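You operate a simulated robot arm through the tools that you are given. There is no shell and no other tool. Be economical: measure what you need, move in short steps, check, and stop when the job is done.

You are at the controls of a simulated two-armed robot. One attempt, no reset.

JOB
Reset the breaker that has tripped in the white box.
Fine: push it off, then on, press the blue button, shut the door; leave the other breakers and the grey knob alone.

The check looks at the end state, three seconds after you hand in, the way a careful person would. Anything else that was tipped, shoved, dropped, spilled or broken makes it a failure.

ROBOT AND FRAMES
Two 6-joint arms with two-finger parallel grippers on one trunk that stands fixed in place. Base frame: the origin is at the foot of the trunk, x ahead of it, y to its left, z up. Units: m, degrees, N and s.
The left shoulder is at [0.06, 0.187, 0.772], the right one opposite. With the tool pointing down near the work surface each hand reaches from about 0.26 to 0.62 m from the base axis, measured 20 degrees to its own side. Payload 1.57 kg a hand.
Tool frame (each hand has its own): the origin (TCP) lies between the finger pads and is the grasp point; the fingertips stand 0.03 m ahead of it; z points along the fingers, y is the line along which they close. The gripper opens to 0.11 m. The fingers are 0.024 m wide and 0.012 m thick; the gripper's body (0.048 by 0.112 m) begins 0.078 m behind the TCP.
Orientation is that of the tool frame in the base frame, as a unit quaternion [w, x, y, z]. With the fingers straight down and closing along the base's y, the tool's x points along the base's -x, its y along +y and its z along -z.

CONTROLS
- The arms move only by the tool send_rows. It takes "left_deltas", "right_deltas" or both (then of equal length, played together; a hand with none holds still); each is a list that holds one entry, the list of rows, each a list of 6 numbers: the shift along the base's x, y, z in units of 30 mm (1.0 is 30 mm), then the turn, a rotation vector about the base's x, y, z in units of 6 degrees (1.0 is 6 degrees). In form: [[[dx, dy, dz, wx, wy, wz], ...]]. A call has 1 to 8 rows; each row shifts and turns the commanded pose from where the row before left it. "left_claw" and "right_claw" are, for a hand that has rows, the opening, from 0 (shut) to 1 (fully open), set as the call begins (left out, the last holds). A call with a number of a shift or a turn outside -1 to 1 is refused whole. Each row takes 0.2 s and may step no farther than 0.05 m and 8.6 degrees from the row before; otherwise, or with a gripper value out of range, the whole call is refused. Where a pose cannot be reached the arm comes as near as it can. A force on the tool above 50 N (or 10 N above the force at the start of the call, whichever is more), or a blocked arm, ends the call early, and 0.2 s more pass. Each finger travels about 0.153 m/s and halts on what it meets, pressing with about 33 N; the grip force reading is that of the motor and also rises with nothing between the fingers. The clock runs only during rows and for 0.2 s after the last one: add rows that do not move to give the fingers time. The reply holds the time, the measured pose of the TCP, the force on the tool along the base axes, the opening and the grip force, in the units named above and with some noise, with the torque about the TCP (base axes, N m) and any sound that the robot's microphone picked up.
- Cameras (640 x 400 px; columns grow to the right, rows downward): "scene" is now at [0.0196, -0.026, 1.3141]; the picture's right is [-0.24, -0.97, 0.00], its down [-0.68, 0.17, -0.71] and it looks along [0.69, -0.17, -0.70] (base axes); focal length 326 px, centre (320, 200). "left" rides on the left gripper at [0.07, -0.016, -0.141] in its tool frame; the picture's right is [0.23, 0.97, 0.00], its down [-0.86, 0.20, -0.48] and it looks along [-0.47, 0.11, 0.88] (tool axes); focal length 222 px, centre (320, 200). "right" rides on the right gripper at [0.07, 0.016, -0.141] in its tool frame; the picture's right is [-0.23, 0.97, 0.00], its down [-0.86, -0.20, -0.48] and it looks along [-0.47, -0.11, 0.88] (tool axes); focal length 222 px, centre (320, 200). There is no depth. A picture from a camera that has moved, and an enlarged one, comes with that camera's place and axes in the base frame and with its lens. The place of the scene camera against the robot may be out by one fixed shift of up to 0.012 m in any direction.
- camera(camera): a new picture of that camera. It takes no simulated time.
- move_column(by): slides the trunk up (or, below 0, down) by that many m; the arms and the scene camera ride with it, the base frame stays. It gives what a move gives, with no picture.
- head_to(pan, tilt): turns the head with the scene camera to pan (to the left, within 86 degrees either way) and tilt (down, from -29 to 69), counted from straight ahead of the robot. It gives what a move gives.
- inspect(camera, box): a new picture of the part [left, top, right, bottom] of that camera's present view, enlarged. It takes no simulated time.
- job_done(): hands the job in; it is judged then, once.

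Work in short steps. Places have to be worked out from the pictures, the camera data and where the tool is seen: move nearer, look again, correct. Check each grasp and each placing, and mend what went wrong. You have 120 turns and 94 pictures in all, those below and enlarged ones among them. Open the grippers and draw the arms clear of the work before you hand the job in, unless the task says otherwise; then end with one line.

The tools are called after "Call:" as a command line: name --argument value ..., lists and objects as JSON in quotes. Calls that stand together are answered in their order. send_rows: Moves the arms, as the interface text tells. Its arguments: {"type":"object","properties":{"left_deltas":{"type":"array","items":{"type":"array","items":{"type":"array","items":{"type":"number"}}}},"left_claw":{"type":"number"},"right_deltas":{"type":"array","items":{"type":"array","items":{"type":"array","items":{"type":"number"}}}},"right_claw":{"type":"number"}},"required":[]} The other tools are called the same way: move_column (by) slides the trunk up or down; head_to (pan, tilt) turns the head that bears the scene camera; camera (camera) takes a picture; inspect (camera, box) takes an enlarged picture of a part of a camera's view; job_done () hands the job in.

At the start:

```text
t: 0.0
left_eef_pos: [0.4383, 0.1566, 0.8626]
left_orientation: [0.0, 0.0, 1.0, 0.0]
left_wrist_force: [0.0, 0.0, 0.1]
left_ft_torque: [-0.01, 0.02, 0.04]
left_opening: 0.1098
left_gripper_force: 0.1
right_eef_pos: [0.4827, -0.3134, 0.8834]
right_orientation: [-0.001, 0.0, 1.0, 0.0]
right_wrist_force: [0.4, 0.5, -0.3]
right_ft_torque: [-0.02, 0.0, 0.01]
right_opening: 0.1099
right_gripper_force: 0.1
trunk travel left (down, up): [-0.4, 0.59]
head pan, tilt: [-13.9, 44.6]
```

scene: 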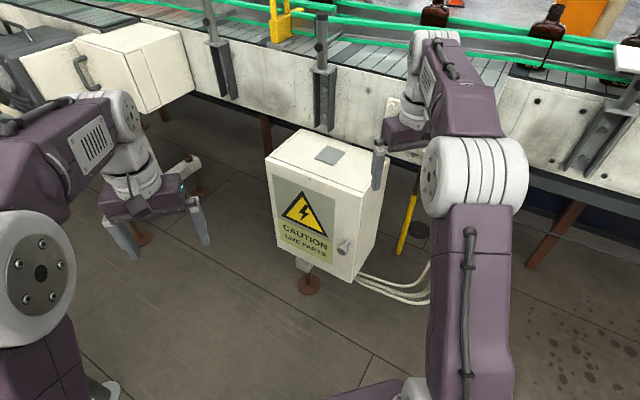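
right: 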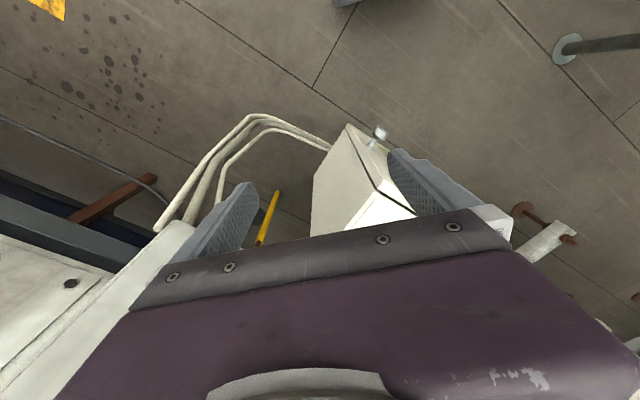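
left: 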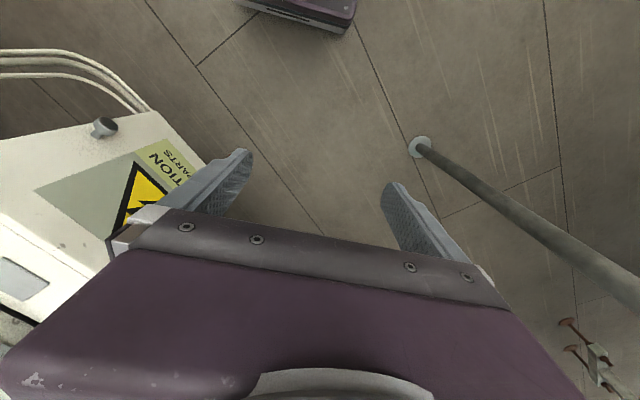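

I start by taking an enlarged look at the white box with the caution sign.

Call:
inspect --camera "scene" --box '[230, 110, 430, 310]'

Call:
inspect --camera "left" --box '[0, 60, 260, 360]'

```text
2.00 times, centred on (330, 210) of scene
camera zoom: at [0.0196, -0.026, 1.3141], right [-0.24, -0.97, 0.0], down [-0.68, 0.17, -0.71], along [0.69, -0.17, -0.7], focal length 652 px, centre (300, 180)
```

zoom: 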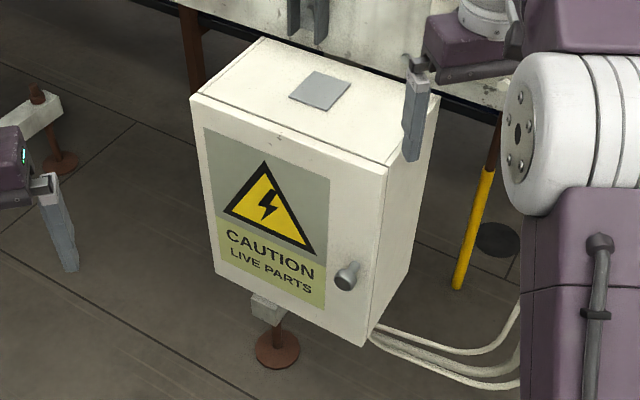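

```text
1.33 times, centred on (130, 210) of left
camera zoom: at [0.3697, 0.1403, 1.0061], right [-0.23, 0.97, 0.0], down [0.86, 0.2, 0.48], along [0.47, 0.11, -0.88], focal length 296 px, centre (573, 187)
```

zoom: 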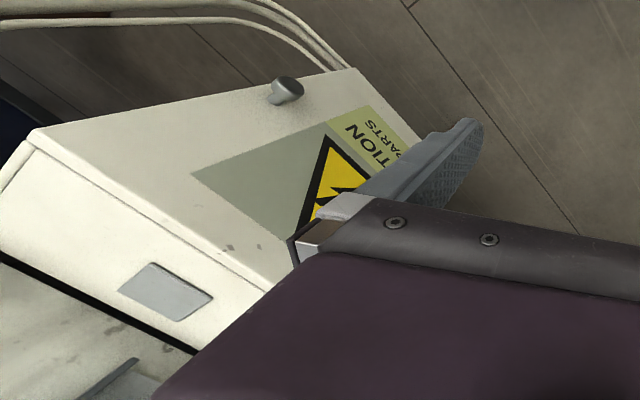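

The box front is turned about 45° toward my left: its right edge is near (0.54,-0.26), its hinge side near (0.74,-0.05), and the height runs 0.39–0.78. The door knob tip is near (0.535,-0.22,0.588). I draw the right hand aside and yaw the left hand toward the knob.

Call:
send_rows --left_deltas '[[[-0.16, -0.5, 0, 0, 0, -0.904], [-0.16, -0.5, 0, 0, 0, -0.904], [-0.16, -0.5, 0, 0, 0, -0.904], [-0.16, -0.5, 0, 0, 0, -0.904], [-0.16, -0.5, 0, 0, 0, -0.904], [-0.16, -0.5, 0, 0, 0, -0.904], [-0.16, -0.5, 0, 0, 0, -0.904], [-0.16, -0.5, 0, 0, 0, -0.904]]]' --right_deltas '[[[-0.25, -0.42, 0, 0, 0, 0], [-0.25, -0.42, 0, 0, 0, 0], [-0.25, -0.42, 0, 0, 0, 0], [-0.25, -0.42, 0, 0, 0, 0], [-0.25, -0.42, 0, 0, 0, 0], [-0.25, -0.42, 0, 0, 0, 0], [-0.25, -0.42, 0, 0, 0, 0], [-0.25, -0.42, 0, 0, 0, 0]]]' --left_claw 0.5

```text
t: 1.8
left_eef_pos: [0.3997, 0.0369, 0.8626]
left_orientation: [0.0, 0.37, 0.929, 0.0]
left_wrist_force: [-0.6, -0.2, 0.1]
left_ft_torque: [-0.03, -0.02, -0.01]
left_opening: 0.0549
left_gripper_force: 0.1
right_eef_pos: [0.4217, -0.4154, 0.886]
right_orientation: [0.0, -0.001, 1.0, 0.0]
right_wrist_force: [0.3, 0.1, -0.1]
right_ft_torque: [0.04, 0.01, 0.0]
right_opening: 0.1103
right_gripper_force: 0.0
trunk travel left (down, up): [-0.4, 0.59]
head pan, tilt: [-13.9, 44.6]
```

Yaw is right. Now I pitch the hand up to point into the door while lowering it.

Call:
send_rows --left_deltas '[[[0, -0.3, -0.5, -0.94, -0.995, 0], [0, -0.3, -0.5, -0.94, -0.995, 0], [0, -0.3, -0.7, -0.94, -0.995, 0], [0, -0.3, -0.7, -0.94, -0.995, 0], [0, -0.3, -0.9, -0.94, -0.995, 0], [0, -0.3, -0.9, -0.94, -0.995, 0], [0, -0.3, -0.9, -0.94, -0.995, 0], [0, -0.3, -0.9, -0.94, -0.995, 0]]]'

Call:
send_rows --left_deltas '[[[0, -0.3, -0.9, -0.94, -0.995, 0], [0, -0.3, -0.9, -0.94, -0.995, 0], [0, -0.3, -0.9, -0.9, -0.95, 0], [0, -0.3, -0.45, 0, 0, 0], [0, 0, 0, 0, 0, 0]]]'

Call:
camera --camera "left"

Call:
camera --camera "scene"

```text
t: 3.6
left_eef_pos: [0.4195, -0.0365, 0.7617]
left_orientation: [0.472, 0.319, 0.794, -0.212]
left_wrist_force: [-0.2, 0.0, -0.5]
left_ft_torque: [-0.01, 0.0, 0.01]
left_opening: 0.0551
left_gripper_force: 0.1
left hand out of reach, approached as far as the arm can: row 5, 6, 7, 8
right_eef_pos: [0.422, -0.4152, 0.8842]
right_orientation: [0.0, 0.0, 1.0, 0.0]
right_wrist_force: [-0.4, 0.0, 0.4]
right_ft_torque: [-0.01, -0.04, 0.01]
right_opening: 0.1102
right_gripper_force: 0.2
trunk travel left (down, up): [-0.4, 0.59]
head pan, tilt: [-13.9, 44.6]
```

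```text
t: 4.8
left_eef_pos: [0.4571, -0.0436, 0.8748]
left_orientation: [0.635, 0.274, 0.671, -0.266]
left_wrist_force: [-0.5, -0.1, 0.0]
left_ft_torque: [0.0, 0.0, 0.01]
left_opening: 0.0549
left_gripper_force: 0.1
left hand out of reach, approached as far as the arm can: row 1, 2, 3, 4
right_eef_pos: [0.4221, -0.4135, 0.884]
right_orientation: [0.0, 0.0, 1.0, -0.001]
right_wrist_force: [0.1, 0.2, -0.2]
right_ft_torque: [0.02, 0.0, 0.01]
right_opening: 0.1101
right_gripper_force: 0.0
trunk travel left (down, up): [-0.4, 0.59]
head pan, tilt: [-13.9, 44.6]
```

```text
88 pictures are left
camera left: at [0.3425, 0.0456, 0.8132], right [0.68, 0.7, -0.24], down [-0.16, 0.45, 0.88], along [0.72, -0.56, 0.42], focal length 222 px, centre (320, 200)
```

left: 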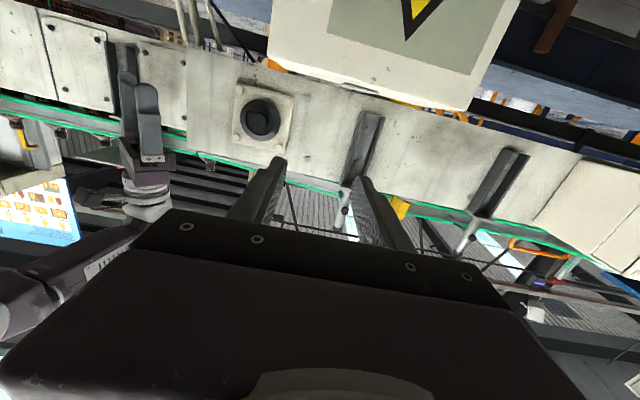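

```text
87 pictures are left
camera scene: at [0.0191, -0.0258, 1.3141], right [-0.24, -0.97, 0.0], down [-0.68, 0.17, -0.71], along [0.69, -0.17, -0.7], focal length 326 px, centre (320, 200)
```

scene: 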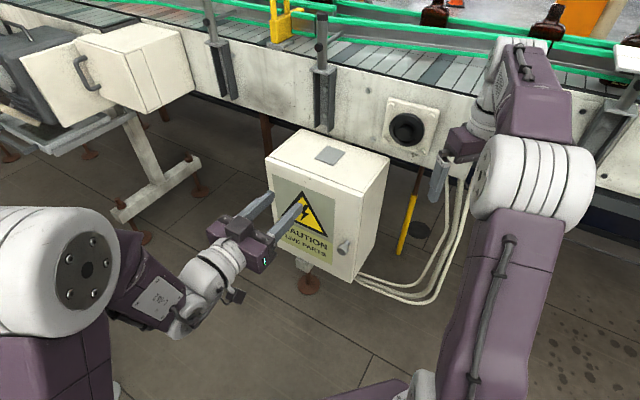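

With the shoulder at 0.77 the horizontal pose at z≈0.59 can't be reached. The hand got there at z≈0.87, so I lower the trunk.

Call:
move_column --by -0.28

Call:
camera --camera "scene"

Call:
camera --camera "left"

```text
t: 7.6
left_eef_pos: [0.4564, -0.0455, 0.5937]
left_orientation: [0.635, 0.274, 0.672, -0.266]
left_wrist_force: [-0.5, -0.2, -0.4]
left_ft_torque: [0.0, -0.01, 0.01]
left_opening: 0.0549
left_gripper_force: 0.1
right_eef_pos: [0.4228, -0.4143, 0.6033]
right_orientation: [0.0, 0.0, 1.0, 0.0]
right_wrist_force: [0.1, 1.6, 0.1]
right_ft_torque: [0.01, -0.01, 0.0]
right_opening: 0.1101
right_gripper_force: 0.0
trunk travel left (down, up): [-0.12, 0.87]
head pan, tilt: [-13.9, 44.6]
```

```text
86 pictures are left
camera scene: at [0.0195, -0.026, 1.0341], right [-0.24, -0.97, 0.0], down [-0.68, 0.17, -0.71], along [0.69, -0.17, -0.7], focal length 326 px, centre (320, 200)
```

scene: 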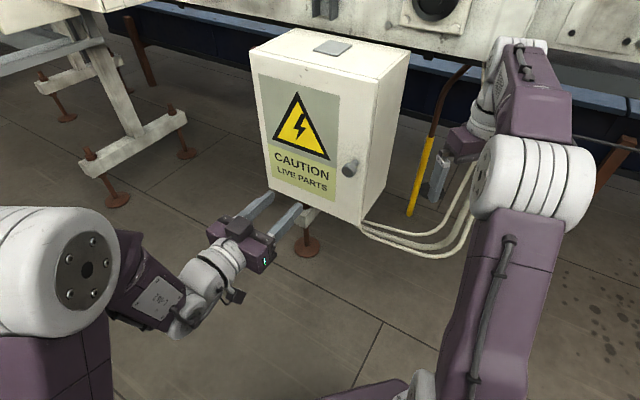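

```text
85 pictures are left
camera left: at [0.3426, 0.0456, 0.533], right [0.68, 0.7, -0.24], down [-0.16, 0.45, 0.88], along [0.72, -0.56, 0.42], focal length 222 px, centre (320, 200)
```

left: 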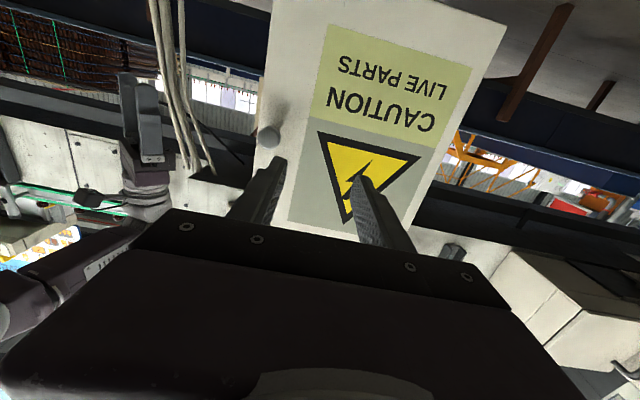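

The knob is near (0.533,-0.22,0.597). I check where the commanded pose stands after the clipping with a null row, and aim the head at the box.

Call:
send_rows --left_deltas '[[[0, 0, 0, 0, 0, 0]]]'

Call:
head_to --pan -16 --tilt 35

```text
t: 8.0
left_eef_pos: [0.4565, -0.0446, 0.5937]
left_orientation: [0.634, 0.273, 0.672, -0.266]
left_wrist_force: [0.3, 1.2, 0.2]
left_ft_torque: [-0.02, 0.02, 0.02]
left_opening: 0.0551
left_gripper_force: 0.1
right_eef_pos: [0.4226, -0.4142, 0.6027]
right_orientation: [0.0, 0.0, 1.0, 0.0]
right_wrist_force: [0.5, 0.3, -0.1]
right_ft_torque: [0.01, -0.01, 0.01]
right_opening: 0.1101
right_gripper_force: 0.1
trunk travel left (down, up): [-0.12, 0.87]
head pan, tilt: [-13.9, 44.6]
```

```text
t: 8.7
left_eef_pos: [0.4579, -0.0453, 0.5922]
left_orientation: [0.634, 0.274, 0.672, -0.266]
left_wrist_force: [0.4, -0.7, 0.6]
left_ft_torque: [0.01, 0.01, 0.05]
left_opening: 0.055
left_gripper_force: 0.1
right_eef_pos: [0.4231, -0.4145, 0.6037]
right_orientation: [0.0, -0.001, 1.0, 0.0]
right_wrist_force: [-0.9, 0.3, -1.0]
right_ft_torque: [0.01, 0.0, -0.01]
right_opening: 0.1097
right_gripper_force: 0.0
trunk travel left (down, up): [-0.12, 0.87]
head pan, tilt: [-16.0, 35.0]
```

The command follows the reached pose. Next I slide to just in front of the knob.

Call:
send_rows --left_deltas '[[[0.13, -0.82, 0.03, -0.08, -0.08, 0], [0.13, -0.82, 0.03, -0.08, -0.08, 0], [0.13, -0.82, 0.03, -0.08, -0.08, 0], [0.13, -0.82, 0.03, -0.08, -0.08, 0], [0.13, -0.82, 0.03, -0.08, -0.08, 0], [0, 0, 0, 0, 0, 0]]]'

Call:
camera --camera "left"

Call:
camera --camera "scene"

```text
t: 10.1
left_eef_pos: [0.4982, -0.1474, 0.6118]
left_orientation: [0.652, 0.27, 0.651, -0.278]
left_wrist_force: [0.6, -0.4, 0.2]
left_ft_torque: [-0.02, 0.02, 0.02]
left_opening: 0.0549
left_gripper_force: 0.0
left hand out of reach, approached as far as the arm can: row 2, 3, 4, 5
right_eef_pos: [0.4224, -0.4156, 0.6046]
right_orientation: [0.0, 0.0, 1.0, 0.0]
right_wrist_force: [-0.5, 0.7, -1.3]
right_ft_torque: [0.02, -0.01, 0.02]
right_opening: 0.1102
right_gripper_force: 0.0
trunk travel left (down, up): [-0.12, 0.87]
head pan, tilt: [-16.0, 35.0]
```

```text
84 pictures are left
camera left: at [0.389, -0.0591, 0.5435], right [0.69, 0.68, -0.24], down [-0.19, 0.49, 0.85], along [0.69, -0.55, 0.47], focal length 222 px, centre (320, 200)
```

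left: 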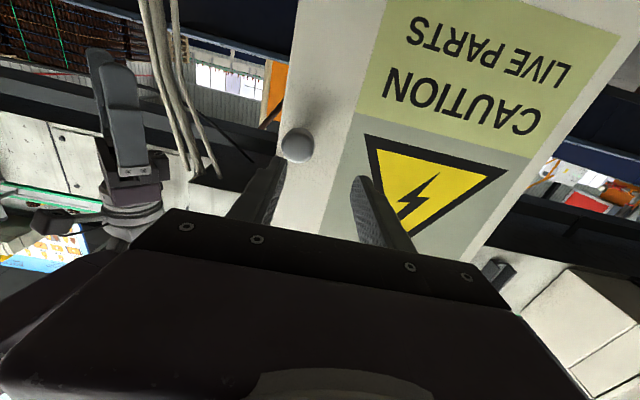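

```text
83 pictures are left
camera scene: at [0.025, -0.0307, 1.0483], right [-0.28, -0.96, 0.0], down [-0.55, 0.16, -0.82], along [0.79, -0.23, -0.57], focal length 326 px, centre (320, 200)
```

scene: 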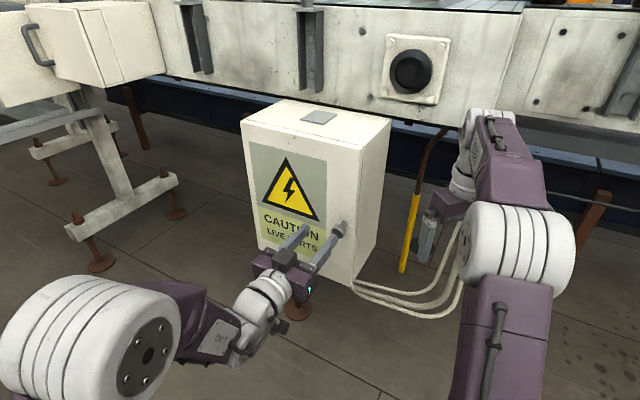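

Clipped again, slightly high and forward. More trunk-down should help, so I lower it another 0.1 m and raise the hand to compensate.

Call:
move_column --by -0.1

Call:
send_rows --left_deltas '[[[-0.1, 0, 0.7, 0, 0, 0], [-0.1, 0, 0.7, 0, 0, 0], [-0.1, -0.15, 0.7, 0, 0, 0], [-0.1, -0.15, 0.7, 0, 0, 0], [0, -0.15, 0, 0, 0, 0], [0, -0.15, 0, 0, 0, 0], [0, 0, 0, 0, 0, 0]]]'

Call:
camera --camera "left"

```text
t: 11.5
left_eef_pos: [0.4974, -0.1481, 0.5118]
left_orientation: [0.652, 0.271, 0.651, -0.278]
left_wrist_force: [-0.5, 0.7, -0.2]
left_ft_torque: [0.03, 0.01, 0.01]
left_opening: 0.0551
left_gripper_force: 0.1
right_eef_pos: [0.423, -0.4157, 0.5048]
right_orientation: [0.0, -0.001, 1.0, 0.0]
right_wrist_force: [0.7, -0.5, -0.5]
right_ft_torque: [0.01, -0.03, 0.03]
right_opening: 0.11
right_gripper_force: 0.0
trunk travel left (down, up): [-0.02, 0.97]
head pan, tilt: [-16.0, 35.0]
```

```text
t: 13.1
left_eef_pos: [0.4885, -0.1631, 0.5974]
left_orientation: [0.651, 0.273, 0.651, -0.279]
left_wrist_force: [0.9, 0.4, -0.2]
left_ft_torque: [0.01, 0.01, 0.0]
left_opening: 0.0551
left_gripper_force: 0.2
right_eef_pos: [0.4226, -0.4144, 0.5034]
right_orientation: [0.0, 0.0, 1.0, 0.0]
right_wrist_force: [-0.5, 0.4, 0.1]
right_ft_torque: [-0.03, 0.01, 0.02]
right_opening: 0.1101
right_gripper_force: 0.0
trunk travel left (down, up): [-0.02, 0.97]
head pan, tilt: [-16.0, 35.0]
```

```text
82 pictures are left
camera left: at [0.3795, -0.074, 0.5284], right [0.7, 0.67, -0.24], down [-0.19, 0.49, 0.85], along [0.69, -0.55, 0.47], focal length 222 px, centre (320, 200)
```

left: 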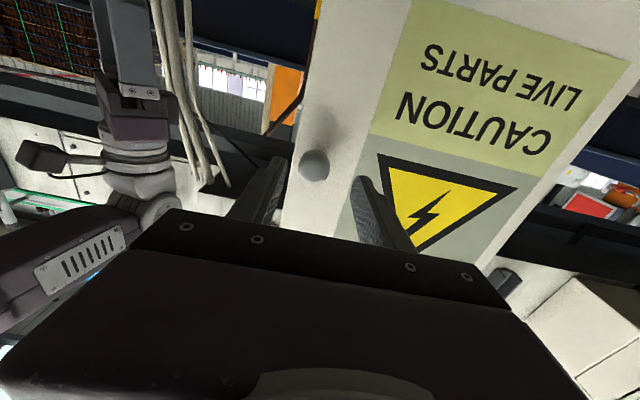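

The pose is reachable now and the knob is almost on the tool axis. I advance 60 mm so that the fingers straddle the knob.

Call:
send_rows --left_deltas '[[[0.33, -0.375, 0.04, 0, 0, 0], [0.33, -0.375, 0.04, 0, 0, 0], [0.33, -0.375, 0.04, 0, 0, 0], [0.33, -0.375, 0.04, 0, 0, 0], [0, 0, 0, 0, 0, 0]]]'

Call:
camera --camera "left"

Call:
inspect --camera "scene" --box '[220, 80, 420, 280]'

```text
t: 14.3
left_eef_pos: [0.53, -0.2048, 0.6033]
left_orientation: [0.65, 0.273, 0.651, -0.281]
left_wrist_force: [-14.9, 14.1, -4.0]
left_ft_torque: [0.04, 0.26, 0.73]
left_opening: 0.054
left_gripper_force: 0.0
left hand out of reach, approached as far as the arm can: row 1, 3
right_eef_pos: [0.4223, -0.4138, 0.5045]
right_orientation: [0.001, -0.001, 1.0, -0.001]
right_wrist_force: [0.0, -0.3, 0.2]
right_ft_torque: [0.0, -0.02, -0.01]
right_opening: 0.1099
right_gripper_force: 0.1
trunk travel left (down, up): [-0.02, 0.97]
head pan, tilt: [-16.0, 35.0]
```

```text
81 pictures are left
camera left: at [0.4215, -0.1143, 0.5347], right [0.7, 0.68, -0.24], down [-0.18, 0.49, 0.85], along [0.69, -0.55, 0.47], focal length 222 px, centre (320, 200)
```

left: 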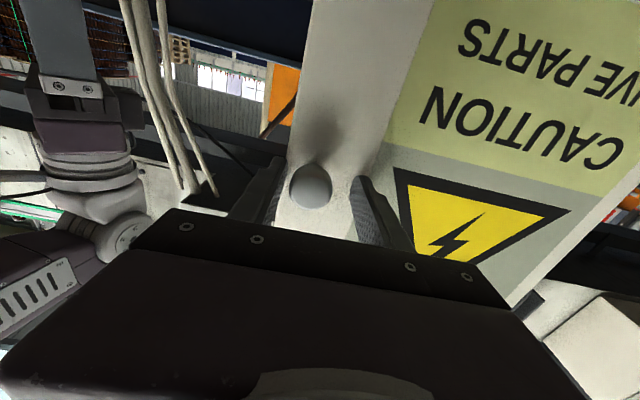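

```text
2.00 times, centred on (320, 180) of scene
camera zoom: at [0.0238, -0.0293, 0.9483], right [-0.27, -0.96, 0.0], down [-0.55, 0.16, -0.82], along [0.79, -0.23, -0.57], focal length 652 px, centre (320, 240)
```

zoom: 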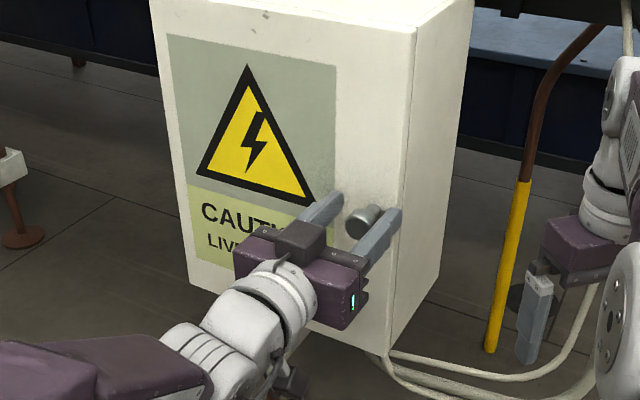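

The fingertips touch the door face with the knob between them. I back off 4 mm and close on the knob.

Call:
send_rows --left_deltas '[[[-0.1, 0.1, 0, 0, 0, 0], [0, 0, 0, 0, 0, 0], [0, 0, 0, 0, 0, 0], [0, 0, 0, 0, 0, 0]]]' --left_claw 0.0

Call:
camera --camera "left"

```text
t: 15.3
left_eef_pos: [0.5246, -0.2061, 0.6044]
left_orientation: [0.651, 0.278, 0.649, -0.28]
left_wrist_force: [-33.8, -28.2, -6.2]
left_ft_torque: [-0.56, -0.25, -0.18]
left_opening: 0.0294
left_gripper_force: 39.0
right_eef_pos: [0.4218, -0.416, 0.5055]
right_orientation: [0.002, 0.001, 1.0, 0.002]
right_wrist_force: [0.2, -0.4, -0.2]
right_ft_torque: [0.0, -0.01, -0.01]
right_opening: 0.1097
right_gripper_force: 0.1
trunk travel left (down, up): [-0.02, 0.97]
head pan, tilt: [-16.0, 35.0]
```

```text
79 pictures are left
camera left: at [0.416, -0.1153, 0.5352], right [0.71, 0.67, -0.23], down [-0.19, 0.49, 0.85], along [0.68, -0.56, 0.47], focal length 222 px, centre (320, 200)
```

left: 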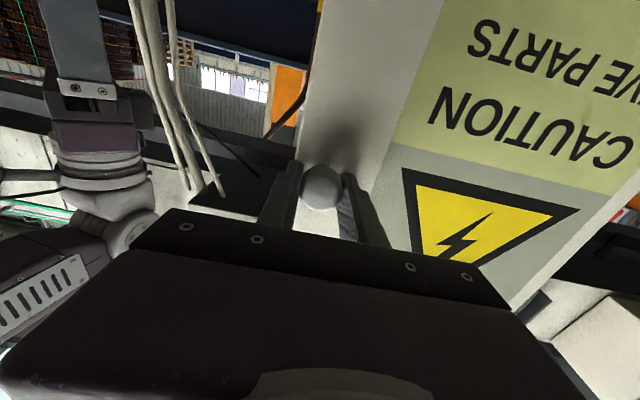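

The knob is gripped (29 mm). I relieve the side load and start pulling along the hinge arc, hinge taken as near (0.738,-0.05).

Call:
send_rows --left_deltas '[[[-0.1, -0.1, 0, 0, 0, 0], [-0.25, 0.38, 0, 0, 0, -0.5], [-0.26, 0.38, 0, 0, 0, -0.5], [0, 0, 0, 0, 0, 0]]]'

Call:
camera --camera "scene"

```text
t: 16.3
left_eef_pos: [0.5092, -0.1849, 0.6041]
left_orientation: [0.636, 0.31, 0.635, -0.312]
left_wrist_force: [-37.6, -23.0, -10.9]
left_ft_torque: [-0.59, -0.19, -0.22]
left_opening: 0.0297
left_gripper_force: 38.7
left hand out of reach, approached as far as the arm can: row 1
right_eef_pos: [0.4208, -0.416, 0.5044]
right_orientation: [0.002, 0.001, 1.0, 0.002]
right_wrist_force: [-0.5, 0.4, -1.2]
right_ft_torque: [-0.01, 0.01, 0.0]
right_opening: 0.1098
right_gripper_force: 0.0
trunk travel left (down, up): [-0.02, 0.97]
head pan, tilt: [-16.0, 35.0]
```

```text
78 pictures are left
camera scene: at [0.0224, -0.0328, 0.9482], right [-0.28, -0.96, 0.0], down [-0.55, 0.16, -0.82], along [0.79, -0.22, -0.57], focal length 326 px, centre (320, 200)
```

scene: 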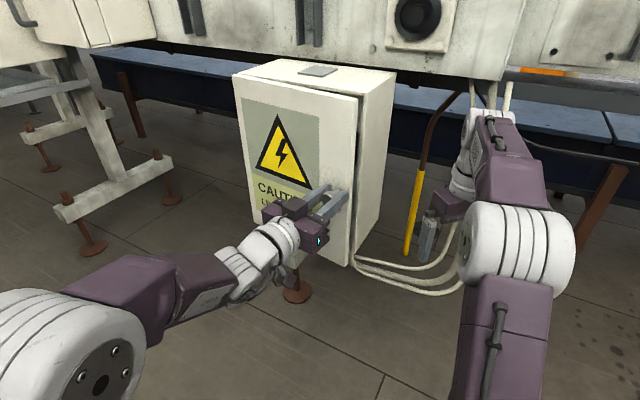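

The door is swinging open and the knob isn't latched. I continue the arc a further 18°.

Call:
send_rows --left_deltas '[[[-0.53, 0.78, 0, 0, 0, -1], [-0.34, 0.86, 0, 0, 0, -1], [-0.25, 0.89, 0, 0, 0, -1], [0, 0, 0, 0, 0, 0]]]'

Call:
camera --camera "scene"

```text
t: 17.3
left_eef_pos: [0.4785, -0.1046, 0.6032]
left_orientation: [0.58, 0.4, 0.58, -0.408]
left_wrist_force: [-27.0, -6.9, -9.7]
left_ft_torque: [-0.57, -0.01, -0.43]
left_opening: 0.0296
left_gripper_force: 39.3
right_eef_pos: [0.4217, -0.4144, 0.5052]
right_orientation: [0.001, 0.0, 1.0, 0.0]
right_wrist_force: [-0.4, -0.1, -1.3]
right_ft_torque: [0.03, 0.01, 0.0]
right_opening: 0.1101
right_gripper_force: 0.0
trunk travel left (down, up): [-0.02, 0.97]
head pan, tilt: [-16.0, 35.0]
```

```text
77 pictures are left
camera scene: at [0.0234, -0.0313, 0.9483], right [-0.28, -0.96, 0.0], down [-0.55, 0.16, -0.82], along [0.79, -0.23, -0.57], focal length 326 px, centre (320, 200)
```

scene: 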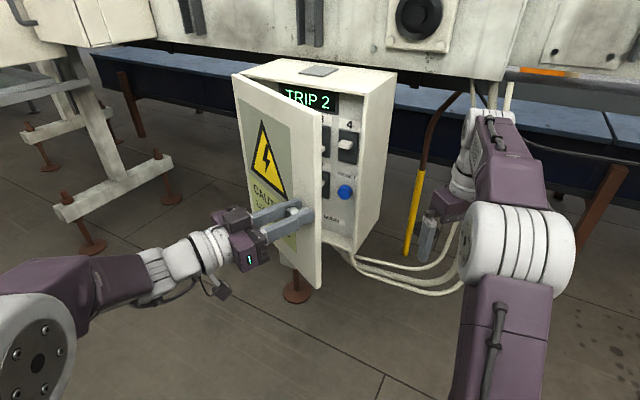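

The display reads TRIP 2, and the door follows the hand well. I continue the arc.

Call:
send_rows --left_deltas '[[[-0.2, 0.91, 0, 0, 0, -1], [-0.05, 0.92, 0, 0, 0, -1], [0.04, 0.92, 0, 0, 0, -1], [0, 0, 0, 0, 0, 0]]]'

Call:
camera --camera "scene"

```text
t: 18.3
left_eef_pos: [0.4726, -0.0195, 0.6035]
left_orientation: [0.51, 0.485, 0.511, -0.492]
left_wrist_force: [-18.6, 3.2, -7.7]
left_ft_torque: [-0.34, 0.03, 0.23]
left_opening: 0.0294
left_gripper_force: 39.2
right_eef_pos: [0.4234, -0.4136, 0.5046]
right_orientation: [0.002, 0.0, 1.0, 0.0]
right_wrist_force: [-0.2, 0.2, 0.0]
right_ft_torque: [-0.02, 0.02, -0.01]
right_opening: 0.11
right_gripper_force: 0.0
trunk travel left (down, up): [-0.02, 0.97]
head pan, tilt: [-16.0, 35.0]
```

```text
76 pictures are left
camera scene: at [0.024, -0.0303, 0.9483], right [-0.28, -0.96, 0.0], down [-0.55, 0.16, -0.82], along [0.79, -0.23, -0.57], focal length 326 px, centre (320, 200)
```

scene: 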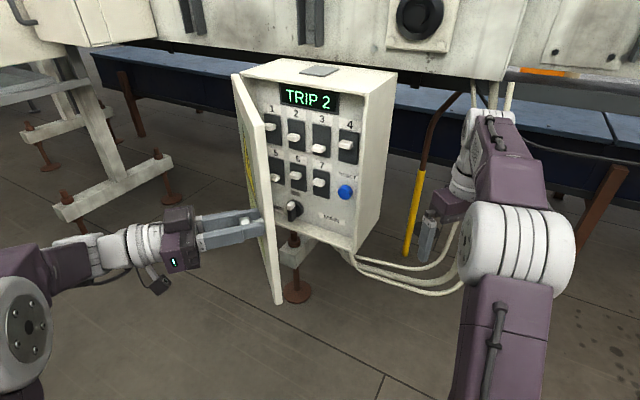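

Breakers 1–7, the blue button and a selector knob can now be seen. I pull the door further if the arm allows.

Call:
send_rows --left_deltas '[[[0.12, 0.92, 0, 0, 0, -1], [0.24, 0.9, 0, 0, 0, -1], [0.33, 0.87, 0, 0, 0, -1], [0, 0, 0, 0, 0, 0]]]'

Call:
camera --camera "scene"

```text
t: 19.3
left_eef_pos: [0.4887, 0.0482, 0.6038]
left_orientation: [-0.429, -0.56, -0.429, 0.565]
left_wrist_force: [-28.7, 15.2, 1.9]
left_ft_torque: [-0.29, 0.31, 1.18]
left_opening: 0.0296
left_gripper_force: 39.4
left hand out of reach, approached as far as the arm can: row 3
right_eef_pos: [0.4205, -0.4137, 0.5061]
right_orientation: [0.002, -0.001, 1.0, -0.001]
right_wrist_force: [-0.3, -0.6, -0.4]
right_ft_torque: [-0.01, 0.02, 0.01]
right_opening: 0.11
right_gripper_force: 0.1
trunk travel left (down, up): [-0.02, 0.97]
head pan, tilt: [-16.0, 35.0]
```

```text
75 pictures are left
camera scene: at [0.0221, -0.029, 0.9486], right [-0.27, -0.96, 0.0], down [-0.55, 0.16, -0.82], along [0.79, -0.23, -0.57], focal length 326 px, centre (320, 200)
```

scene: 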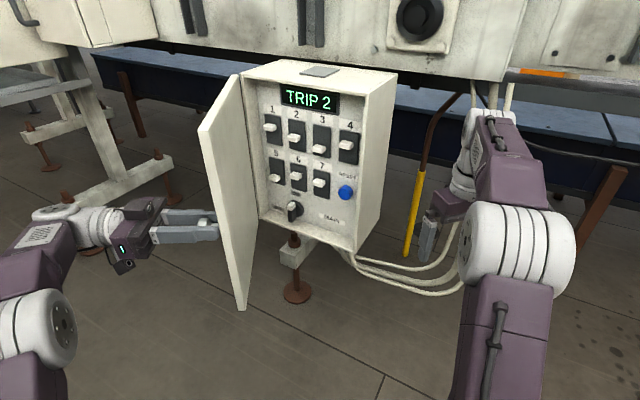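

The arm's limit is reached with the door about 65° open. I look closely at the panel.

Call:
inspect --camera "scene" --box '[240, 70, 380, 240]'

```text
2.35 times, centred on (310, 155) of scene
camera zoom: at [0.0221, -0.029, 0.9486], right [-0.27, -0.96, 0.0], down [-0.55, 0.16, -0.82], along [0.79, -0.23, -0.57], focal length 767 px, centre (344, 306)
```

zoom: 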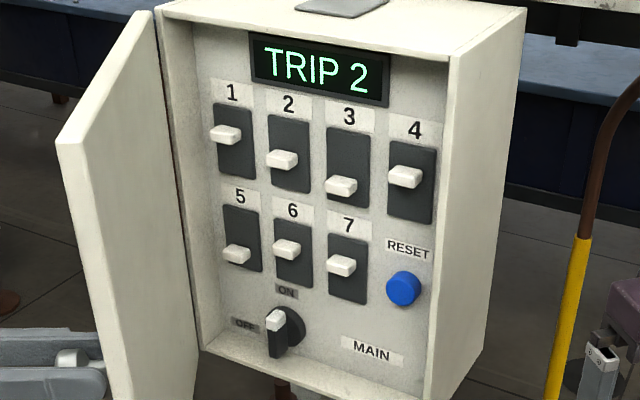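

Breaker 2 sits mid-travel (tripped), and up means ON. I'll keep the left hand holding the door and work with the right hand. First I lift it, yaw it slightly and pitch it to horizontal, clear of the box.

Call:
send_rows --right_deltas '[[[-0.2, 0, 0.85, 0, 0, -0.3125], [-0.2, 0, 0.85, 0, 0, -0.3125], [-0.2, 0, 0.85, 0, 0, -0.3125], [-0.2, 0, 0.85, 0, 0, -0.3125], [-0.2, 0, 0.85, 0, 0, -0.3125], [-0.2, 0, 0.85, 0, 0, -0.3125], [-0.2, 0, 0.85, 0, 0, -0.3125], [-0.2, 0, 0.85, 0, 0, -0.3125]]]' --right_claw 0.0

Call:
send_rows --right_deltas '[[[0, 0, 0, -0.26, -0.99, 0], [0, 0, 0, -0.26, -0.99, 0], [0, 0, 0, -0.26, -0.99, 0], [0, 0, 0, -0.26, -0.99, 0], [0, 0, 0, -0.26, -0.99, 0], [0, 0, 0, -0.26, -0.99, 0], [0, 0, 0, -0.26, -0.99, 0], [0, 0, 0, -0.26, -0.99, 0]]]'

Call:
send_rows --right_deltas '[[[0, 0.3, 0, -0.26, -0.99, 0], [0, 0.3, 0, -0.26, -0.99, 0], [0, 0.3, 0, -0.26, -0.99, 0], [0, 0.3, 0, -0.26, -0.99, 0], [0, 0.3, 0, -0.26, -0.99, 0], [0, 0.3, 0, -0.26, -0.99, 0], [0, 0.3, 0, -0.17, -0.65, 0]]]'

Call:
camera --camera "scene"

```text
t: 21.1
left_eef_pos: [0.4885, 0.0471, 0.6025]
left_orientation: [-0.428, -0.56, -0.428, 0.565]
left_wrist_force: [-21.9, 10.7, 14.1]
left_ft_torque: [-0.32, 0.14, 0.49]
left_opening: 0.0294
left_gripper_force: 38.5
right_eef_pos: [0.3373, -0.3905, 0.6433]
right_orientation: [0.003, 0.132, 0.991, -0.001]
right_wrist_force: [-0.3, -0.3, -0.6]
right_ft_torque: [0.01, -0.03, 0.01]
right_opening: 0.0
right_gripper_force: 21.6
right hand out of reach, approached as far as the arm can: row 4, 5, 6, 7, 8
trunk travel left (down, up): [-0.02, 0.97]
head pan, tilt: [-16.0, 35.0]
```

```text
t: 22.9
left_eef_pos: [0.4883, 0.0474, 0.6027]
left_orientation: [-0.428, -0.56, -0.428, 0.566]
left_wrist_force: [-19.9, 7.8, 17.6]
left_ft_torque: [-0.11, 0.1, 0.17]
left_opening: 0.0292
left_gripper_force: 38.7
right_eef_pos: [0.3426, -0.3992, 0.6436]
right_orientation: [0.415, 0.118, 0.901, -0.052]
right_wrist_force: [-0.2, -0.1, -0.3]
right_ft_torque: [-0.01, 0.02, 0.01]
right_opening: 0.0
right_gripper_force: 21.4
right hand out of reach, approached as far as the arm can: row 8
trunk travel left (down, up): [-0.02, 0.97]
head pan, tilt: [-16.0, 35.0]
```

```text
t: 24.5
left_eef_pos: [0.4895, 0.0462, 0.6034]
left_orientation: [-0.428, -0.56, -0.428, 0.565]
left_wrist_force: [-20.2, 7.7, 17.9]
left_ft_torque: [-0.14, 0.1, 0.06]
left_opening: 0.0299
left_gripper_force: 39.0
right_eef_pos: [0.3738, -0.3903, 0.64]
right_orientation: [0.703, 0.092, 0.7, -0.088]
right_wrist_force: [-0.1, -1.6, 0.7]
right_ft_torque: [-0.01, 0.0, -0.01]
right_opening: 0.0
right_gripper_force: 21.5
right hand out of reach, approached as far as the arm can: row 1, 2, 3, 4, 5, 7
trunk travel left (down, up): [-0.02, 0.97]
head pan, tilt: [-16.0, 35.0]
```

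```text
73 pictures are left
camera scene: at [0.0217, -0.03, 0.9484], right [-0.28, -0.96, 0.0], down [-0.55, 0.16, -0.82], along [0.79, -0.23, -0.57], focal length 326 px, centre (320, 200)
```

scene: 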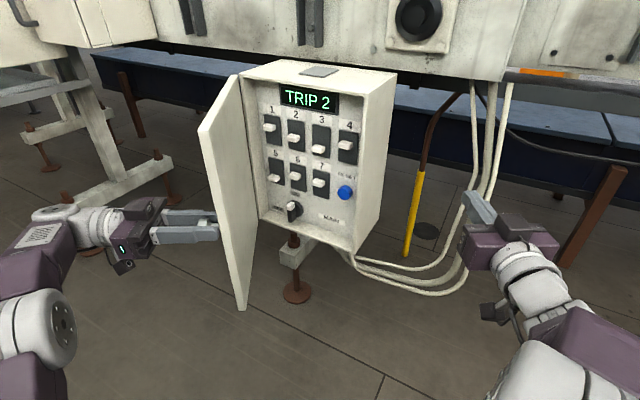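

The right hand is horizontal, pointing about 15° to the right. Lever 2 is near (0.65,-0.155,0.665), so I slide the hand leftward in front of the opening, staying back.

Call:
send_rows --right_deltas '[[[0.1, 0.95, 0.1, 0, 0, 0], [0.1, 0.95, 0.1, 0, 0, 0], [0.1, 0.95, 0.1, 0, 0, 0], [0.1, 0.95, 0.1, 0, 0, 0], [0.1, 0.95, 0.1, 0, 0, 0], [0.1, 0.95, 0.1, 0, 0, 0], [0.1, 0.95, 0.1, 0, 0, 0]]]'

Call:
camera --camera "right"

Call:
camera --camera "scene"

```text
t: 26.1
left_eef_pos: [0.489, 0.0473, 0.6038]
left_orientation: [-0.428, -0.56, -0.429, 0.565]
left_wrist_force: [-19.6, 6.4, 16.9]
left_ft_torque: [-0.06, 0.07, 0.02]
left_opening: 0.0291
left_gripper_force: 39.0
right_eef_pos: [0.4401, -0.3147, 0.6458]
right_orientation: [0.703, 0.091, 0.7, -0.087]
right_wrist_force: [-0.4, -0.4, 0.6]
right_ft_torque: [0.03, 0.0, 0.02]
right_opening: 0.0001
right_gripper_force: 21.1
right hand out of reach, approached as far as the arm can: row 1, 2, 3, 4, 5, 6, 7
trunk travel left (down, up): [-0.02, 0.97]
head pan, tilt: [-16.0, 35.0]
```

```text
72 pictures are left
camera right: at [0.3088, -0.2642, 0.5761], right [0.24, 0.94, 0.23], down [-0.52, -0.08, 0.85], along [0.82, -0.33, 0.47], focal length 222 px, centre (320, 200)
```

right: 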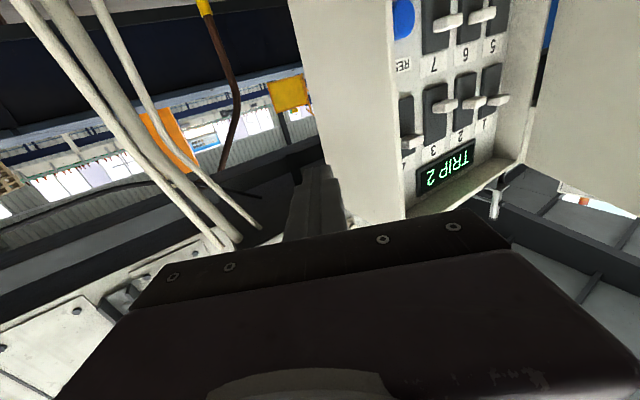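

```text
71 pictures are left
camera scene: at [0.0217, -0.0301, 0.9484], right [-0.28, -0.96, 0.0], down [-0.55, 0.16, -0.82], along [0.79, -0.23, -0.57], focal length 326 px, centre (320, 200)
```

scene: 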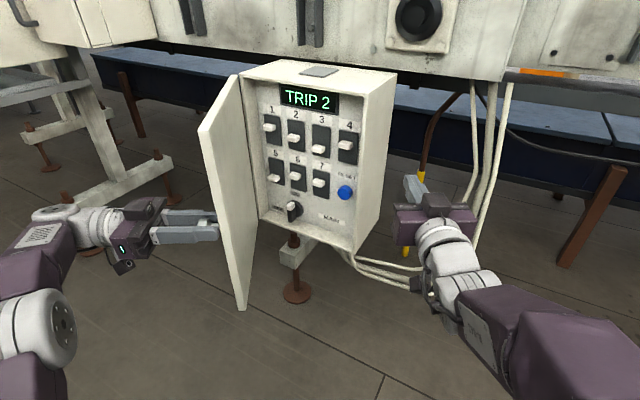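

The wrist can't come too close to its own shoulder; keeping x≈0.46 is fine. I move left past the box corner.

Call:
send_rows --right_deltas '[[[0.2, 0.7, 0.15, 0, 0, 0], [0.2, 0.7, 0.15, 0, 0, 0], [0.1, 0.7, 0.15, 0, 0, 0], [0.1, 0.7, 0.15, 0, 0, 0], [0, 0.7, 0.15, 0, 0, 0], [0, 0.7, 0.15, 0, 0, 0], [0, 0.7, 0.15, 0, 0, 0], [0, 0.7, 0.15, 0, 0, 0]]]'

Call:
camera --camera "right"

Call:
camera --camera "scene"

```text
t: 27.9
left_eef_pos: [0.4877, 0.0485, 0.6044]
left_orientation: [-0.428, -0.559, -0.429, 0.565]
left_wrist_force: [-20.3, 6.9, 15.7]
left_ft_torque: [-0.01, 0.05, -0.03]
left_opening: 0.0293
left_gripper_force: 39.3
right_eef_pos: [0.4435, -0.3161, 0.6512]
right_orientation: [0.703, 0.091, 0.7, -0.087]
right_wrist_force: [-0.1, -0.1, 0.4]
right_ft_torque: [0.0, 0.01, -0.03]
right_opening: 0.0002
right_gripper_force: 21.7
right hand out of reach, approached as far as the arm can: row 1, 2, 3, 4, 5, 6, 7, 8
trunk travel left (down, up): [-0.02, 0.97]
head pan, tilt: [-16.0, 35.0]
```

```text
70 pictures are left
camera right: at [0.3116, -0.2646, 0.5807], right [0.24, 0.94, 0.23], down [-0.52, -0.08, 0.85], along [0.82, -0.33, 0.47], focal length 222 px, centre (320, 200)
```

right: 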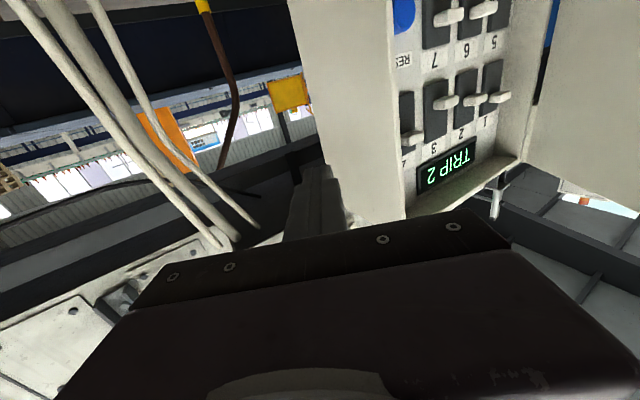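

```text
69 pictures are left
camera scene: at [0.0218, -0.0301, 0.9484], right [-0.28, -0.96, 0.0], down [-0.55, 0.16, -0.82], along [0.79, -0.23, -0.57], focal length 326 px, centre (320, 200)
```

scene: 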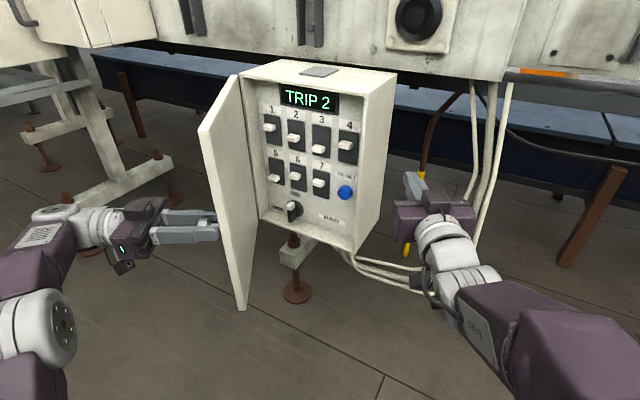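

It still refuses to go left, probably a wrist limit at this yaw. I try turning the right hand straight ahead while moving.

Call:
send_rows --right_deltas '[[[0, 0.1, 0, 0, 0, 0.8], [0, 0.3, 0, 0, 0, 0.8], [0, 0.6, 0, 0, 0, 0.8], [0, 0.7, 0, 0, 0, 0], [0, 0.7, 0, 0, 0, 0], [0, 0.7, 0, 0, 0, 0]]]'

```text
t: 29.3
left_eef_pos: [0.489, 0.0473, 0.6023]
left_orientation: [-0.427, -0.56, -0.428, 0.565]
left_wrist_force: [-21.2, 7.2, 13.8]
left_ft_torque: [-0.03, 0.07, -0.08]
left_opening: 0.0295
left_gripper_force: 39.1
right_eef_pos: [0.458, -0.2271, 0.645]
right_orientation: [0.708, 0.004, 0.706, 0.0]
right_wrist_force: [-0.2, 0.1, -0.2]
right_ft_torque: [-0.01, -0.04, -0.01]
right_opening: 0.0
right_gripper_force: 21.2
right hand out of reach, approached as far as the arm can: row 5, 6
trunk travel left (down, up): [-0.02, 0.97]
head pan, tilt: [-16.0, 35.0]
```

The right arm's wrist limit suits it better for pushing the door wider, while the left arm suits the panel work. So I release the knob with the left hand and back straight off.

Call:
send_rows --left_deltas '[[[0, 0, 0, 0, 0, 0], [0, 0, 0, 0, 0, 0], [0.2, 0.6, 0, 0, 0, 0], [0.2, 0.7, 0, 0, 0, 0], [0.2, 0.7, 0, 0, 0, 0]]]' --left_claw 0.6

Call:
camera --camera "scene"

```text
t: 30.5
left_eef_pos: [0.4954, 0.0473, 0.5955]
left_orientation: [-0.429, -0.559, -0.431, 0.564]
left_wrist_force: [0.0, 0.6, -0.3]
left_ft_torque: [-0.01, -0.03, 0.02]
left_opening: 0.0659
left_gripper_force: 0.0
left hand out of reach, approached as far as the arm can: row 3, 4, 5
right_eef_pos: [0.4604, -0.2263, 0.6423]
right_orientation: [0.707, 0.004, 0.707, -0.001]
right_wrist_force: [0.8, 0.1, -0.4]
right_ft_torque: [-0.01, -0.01, 0.03]
right_opening: 0.0001
right_gripper_force: 21.4
trunk travel left (down, up): [-0.02, 0.97]
head pan, tilt: [-16.0, 35.0]
```

```text
68 pictures are left
camera scene: at [0.0249, -0.0306, 0.9483], right [-0.28, -0.96, 0.0], down [-0.55, 0.16, -0.82], along [0.79, -0.23, -0.57], focal length 326 px, centre (320, 200)
```

scene: 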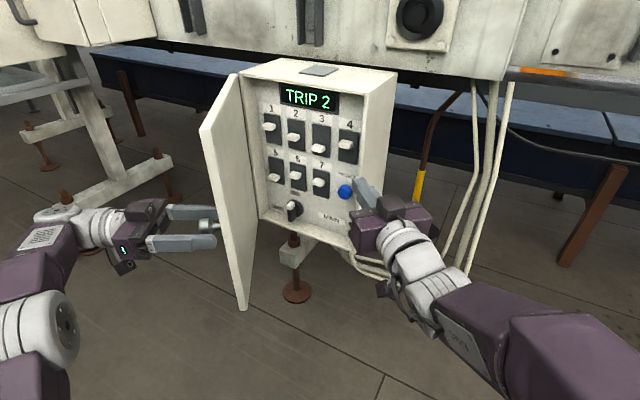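

Straight back is out of reach, so I add a little counter-yaw while withdrawing.

Call:
send_rows --left_deltas '[[[0.0, 0.4, 0, 0, 0, 0.7], [0.0, 0.5, 0, 0, 0, 0.7], [0.0, 0.5, 0, 0, 0, 0.7], [0.0, 0.5, 0, 0, 0, 0.7]]]'

Call:
camera --camera "scene"

```text
t: 31.5
left_eef_pos: [0.4956, 0.1052, 0.5959]
left_orientation: [0.505, 0.49, 0.507, -0.498]
left_wrist_force: [0.7, -0.2, -0.1]
left_ft_torque: [-0.03, -0.01, 0.0]
left_opening: 0.066
left_gripper_force: 0.1
right_eef_pos: [0.4597, -0.2281, 0.6432]
right_orientation: [0.707, 0.003, 0.707, 0.001]
right_wrist_force: [0.1, 0.3, -0.4]
right_ft_torque: [0.01, -0.04, -0.01]
right_opening: 0.0003
right_gripper_force: 21.4
trunk travel left (down, up): [-0.02, 0.97]
head pan, tilt: [-16.0, 35.0]
```

```text
67 pictures are left
camera scene: at [0.025, -0.0306, 0.9483], right [-0.28, -0.96, 0.0], down [-0.55, 0.16, -0.82], along [0.79, -0.23, -0.57], focal length 326 px, centre (320, 200)
```

scene: 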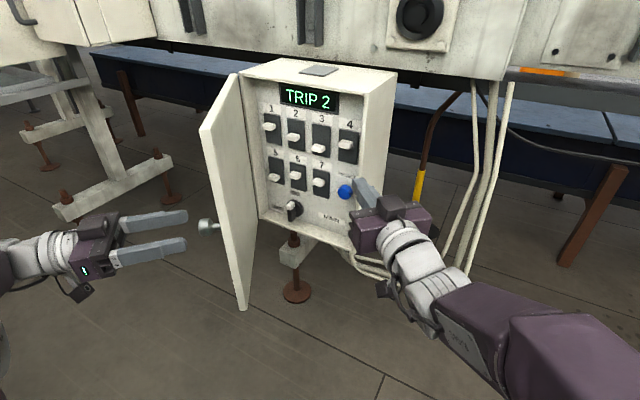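

The left hand is free and the door stays put. I withdraw it back and inward, closing the claw.

Call:
send_rows --left_deltas '[[[-0.6, 0.2, 0, 0, 0, 0.6], [-0.7, 0.2, 0, 0, 0, 0.7], [-0.7, 0, 0, 0, 0, 0.8], [-0.7, 0, 0, 0, 0, 0.8], [-0.7, 0, 0, 0, 0, 0.8], [-0.5, -0.2, 0, 0, 0, 0.8]]]' --left_claw 0.0

Call:
send_rows --right_deltas '[[[0, 0, 0, 0, 0, 1], [0, 0, 0, 0, 0, 1], [0, 0, 0, 0, 0, 1], [0, 0.2, 0, 0, 0, 1], [0, 0.3, 0, 0, 0, 1], [0, 0.5, 0, 0, 0, 0.5], [0, 0.5, 0, 0, 0, 0.5]]]'

Call:
camera --camera "scene"

```text
t: 32.9
left_eef_pos: [0.3785, 0.11, 0.5949]
left_orientation: [0.607, 0.358, 0.607, -0.366]
left_wrist_force: [0.4, 0.0, -0.6]
left_ft_torque: [-0.04, -0.04, 0.03]
left_opening: 0.0
left_gripper_force: 21.3
right_eef_pos: [0.4596, -0.2282, 0.6417]
right_orientation: [0.707, 0.004, 0.707, -0.001]
right_wrist_force: [0.4, -0.3, -1.3]
right_ft_torque: [0.01, 0.01, -0.02]
right_opening: 0.0002
right_gripper_force: 21.2
trunk travel left (down, up): [-0.02, 0.97]
head pan, tilt: [-16.0, 35.0]
```

```text
t: 34.5
left_eef_pos: [0.3781, 0.1105, 0.5959]
left_orientation: [0.607, 0.359, 0.607, -0.366]
left_wrist_force: [0.7, 0.4, -0.2]
left_ft_torque: [-0.01, -0.06, 0.04]
left_opening: 0.0001
left_gripper_force: 21.2
right_eef_pos: [0.461, -0.1813, 0.6434]
right_orientation: [0.673, -0.216, 0.673, 0.219]
right_wrist_force: [-0.1, 0.1, -0.2]
right_ft_torque: [-0.02, 0.01, 0.01]
right_opening: 0.0
right_gripper_force: 20.8
trunk travel left (down, up): [-0.02, 0.97]
head pan, tilt: [-16.0, 35.0]
```

```text
66 pictures are left
camera scene: at [0.0249, -0.0306, 0.9483], right [-0.28, -0.96, 0.0], down [-0.55, 0.16, -0.82], along [0.79, -0.23, -0.57], focal length 326 px, centre (320, 200)
```

scene: 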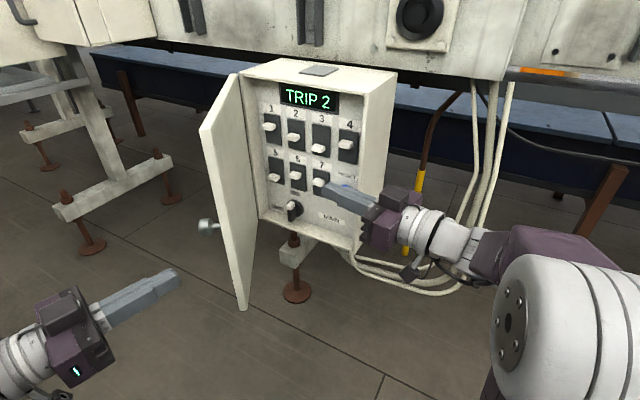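

The right hand is at yaw ≈36°. I move it left to the inner face of the door near its edge.

Call:
send_rows --right_deltas '[[[0.05, 0.9, 0, 0, 0, 0], [0.05, 0.9, 0, 0, 0, 0], [0.05, 0.9, 0, 0, 0, 0], [0.05, 0.9, 0, 0, 0, 0], [0.05, 0.9, 0, 0, 0, 0]]]'

Call:
camera --camera "scene"

```text
t: 35.7
left_eef_pos: [0.3792, 0.1103, 0.5952]
left_orientation: [0.607, 0.359, 0.607, -0.367]
left_wrist_force: [-0.3, 0.0, -1.0]
left_ft_torque: [0.02, 0.03, -0.01]
left_opening: 0.0
left_gripper_force: 20.9
right_eef_pos: [0.4672, -0.0474, 0.6425]
right_orientation: [0.672, -0.215, 0.674, 0.218]
right_wrist_force: [-0.3, 0.3, 0.1]
right_ft_torque: [-0.02, 0.01, 0.02]
right_opening: 0.0
right_gripper_force: 21.6
trunk travel left (down, up): [-0.02, 0.97]
head pan, tilt: [-16.0, 35.0]
```

```text
65 pictures are left
camera scene: at [0.0249, -0.0306, 0.9483], right [-0.28, -0.96, 0.0], down [-0.55, 0.16, -0.82], along [0.79, -0.23, -0.57], focal length 326 px, centre (320, 200)
```

scene: 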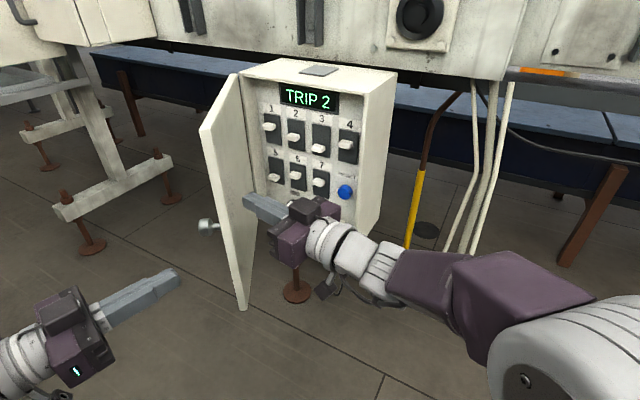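

Close to the door now. I push it open along its arc.

Call:
send_rows --right_deltas '[[[0.2, 0.8, 0, 0, 0, 0], [0.3, 0.8, 0, 0, 0, 0], [0.3, 0.75, 0, 0, 0, 0], [0.4, 0.7, 0, 0, 0, 0], [0.5, 0.65, 0, 0, 0, 0], [0.55, 0.6, 0, 0, 0, 0]]]'

Call:
camera --camera "scene"

```text
t: 37.1
left_eef_pos: [0.3781, 0.1111, 0.5943]
left_orientation: [0.607, 0.359, 0.607, -0.366]
left_wrist_force: [0.2, -0.1, 0.1]
left_ft_torque: [-0.01, 0.01, 0.0]
left_opening: 0.0
left_gripper_force: 21.0
right_eef_pos: [0.5361, 0.0814, 0.6421]
right_orientation: [0.672, -0.215, 0.674, 0.219]
right_wrist_force: [0.0, -0.3, 0.8]
right_ft_torque: [-0.01, -0.01, 0.03]
right_opening: 0.0002
right_gripper_force: 21.3
trunk travel left (down, up): [-0.02, 0.97]
head pan, tilt: [-16.0, 35.0]
```

```text
64 pictures are left
camera scene: at [0.0249, -0.0306, 0.9483], right [-0.28, -0.96, 0.0], down [-0.55, 0.16, -0.82], along [0.79, -0.23, -0.57], focal length 326 px, centre (320, 200)
```

scene: 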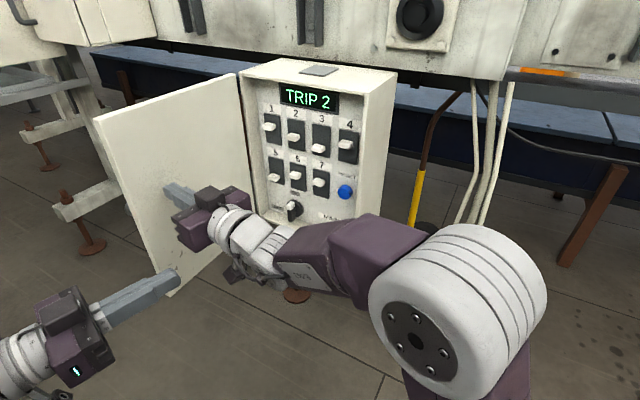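

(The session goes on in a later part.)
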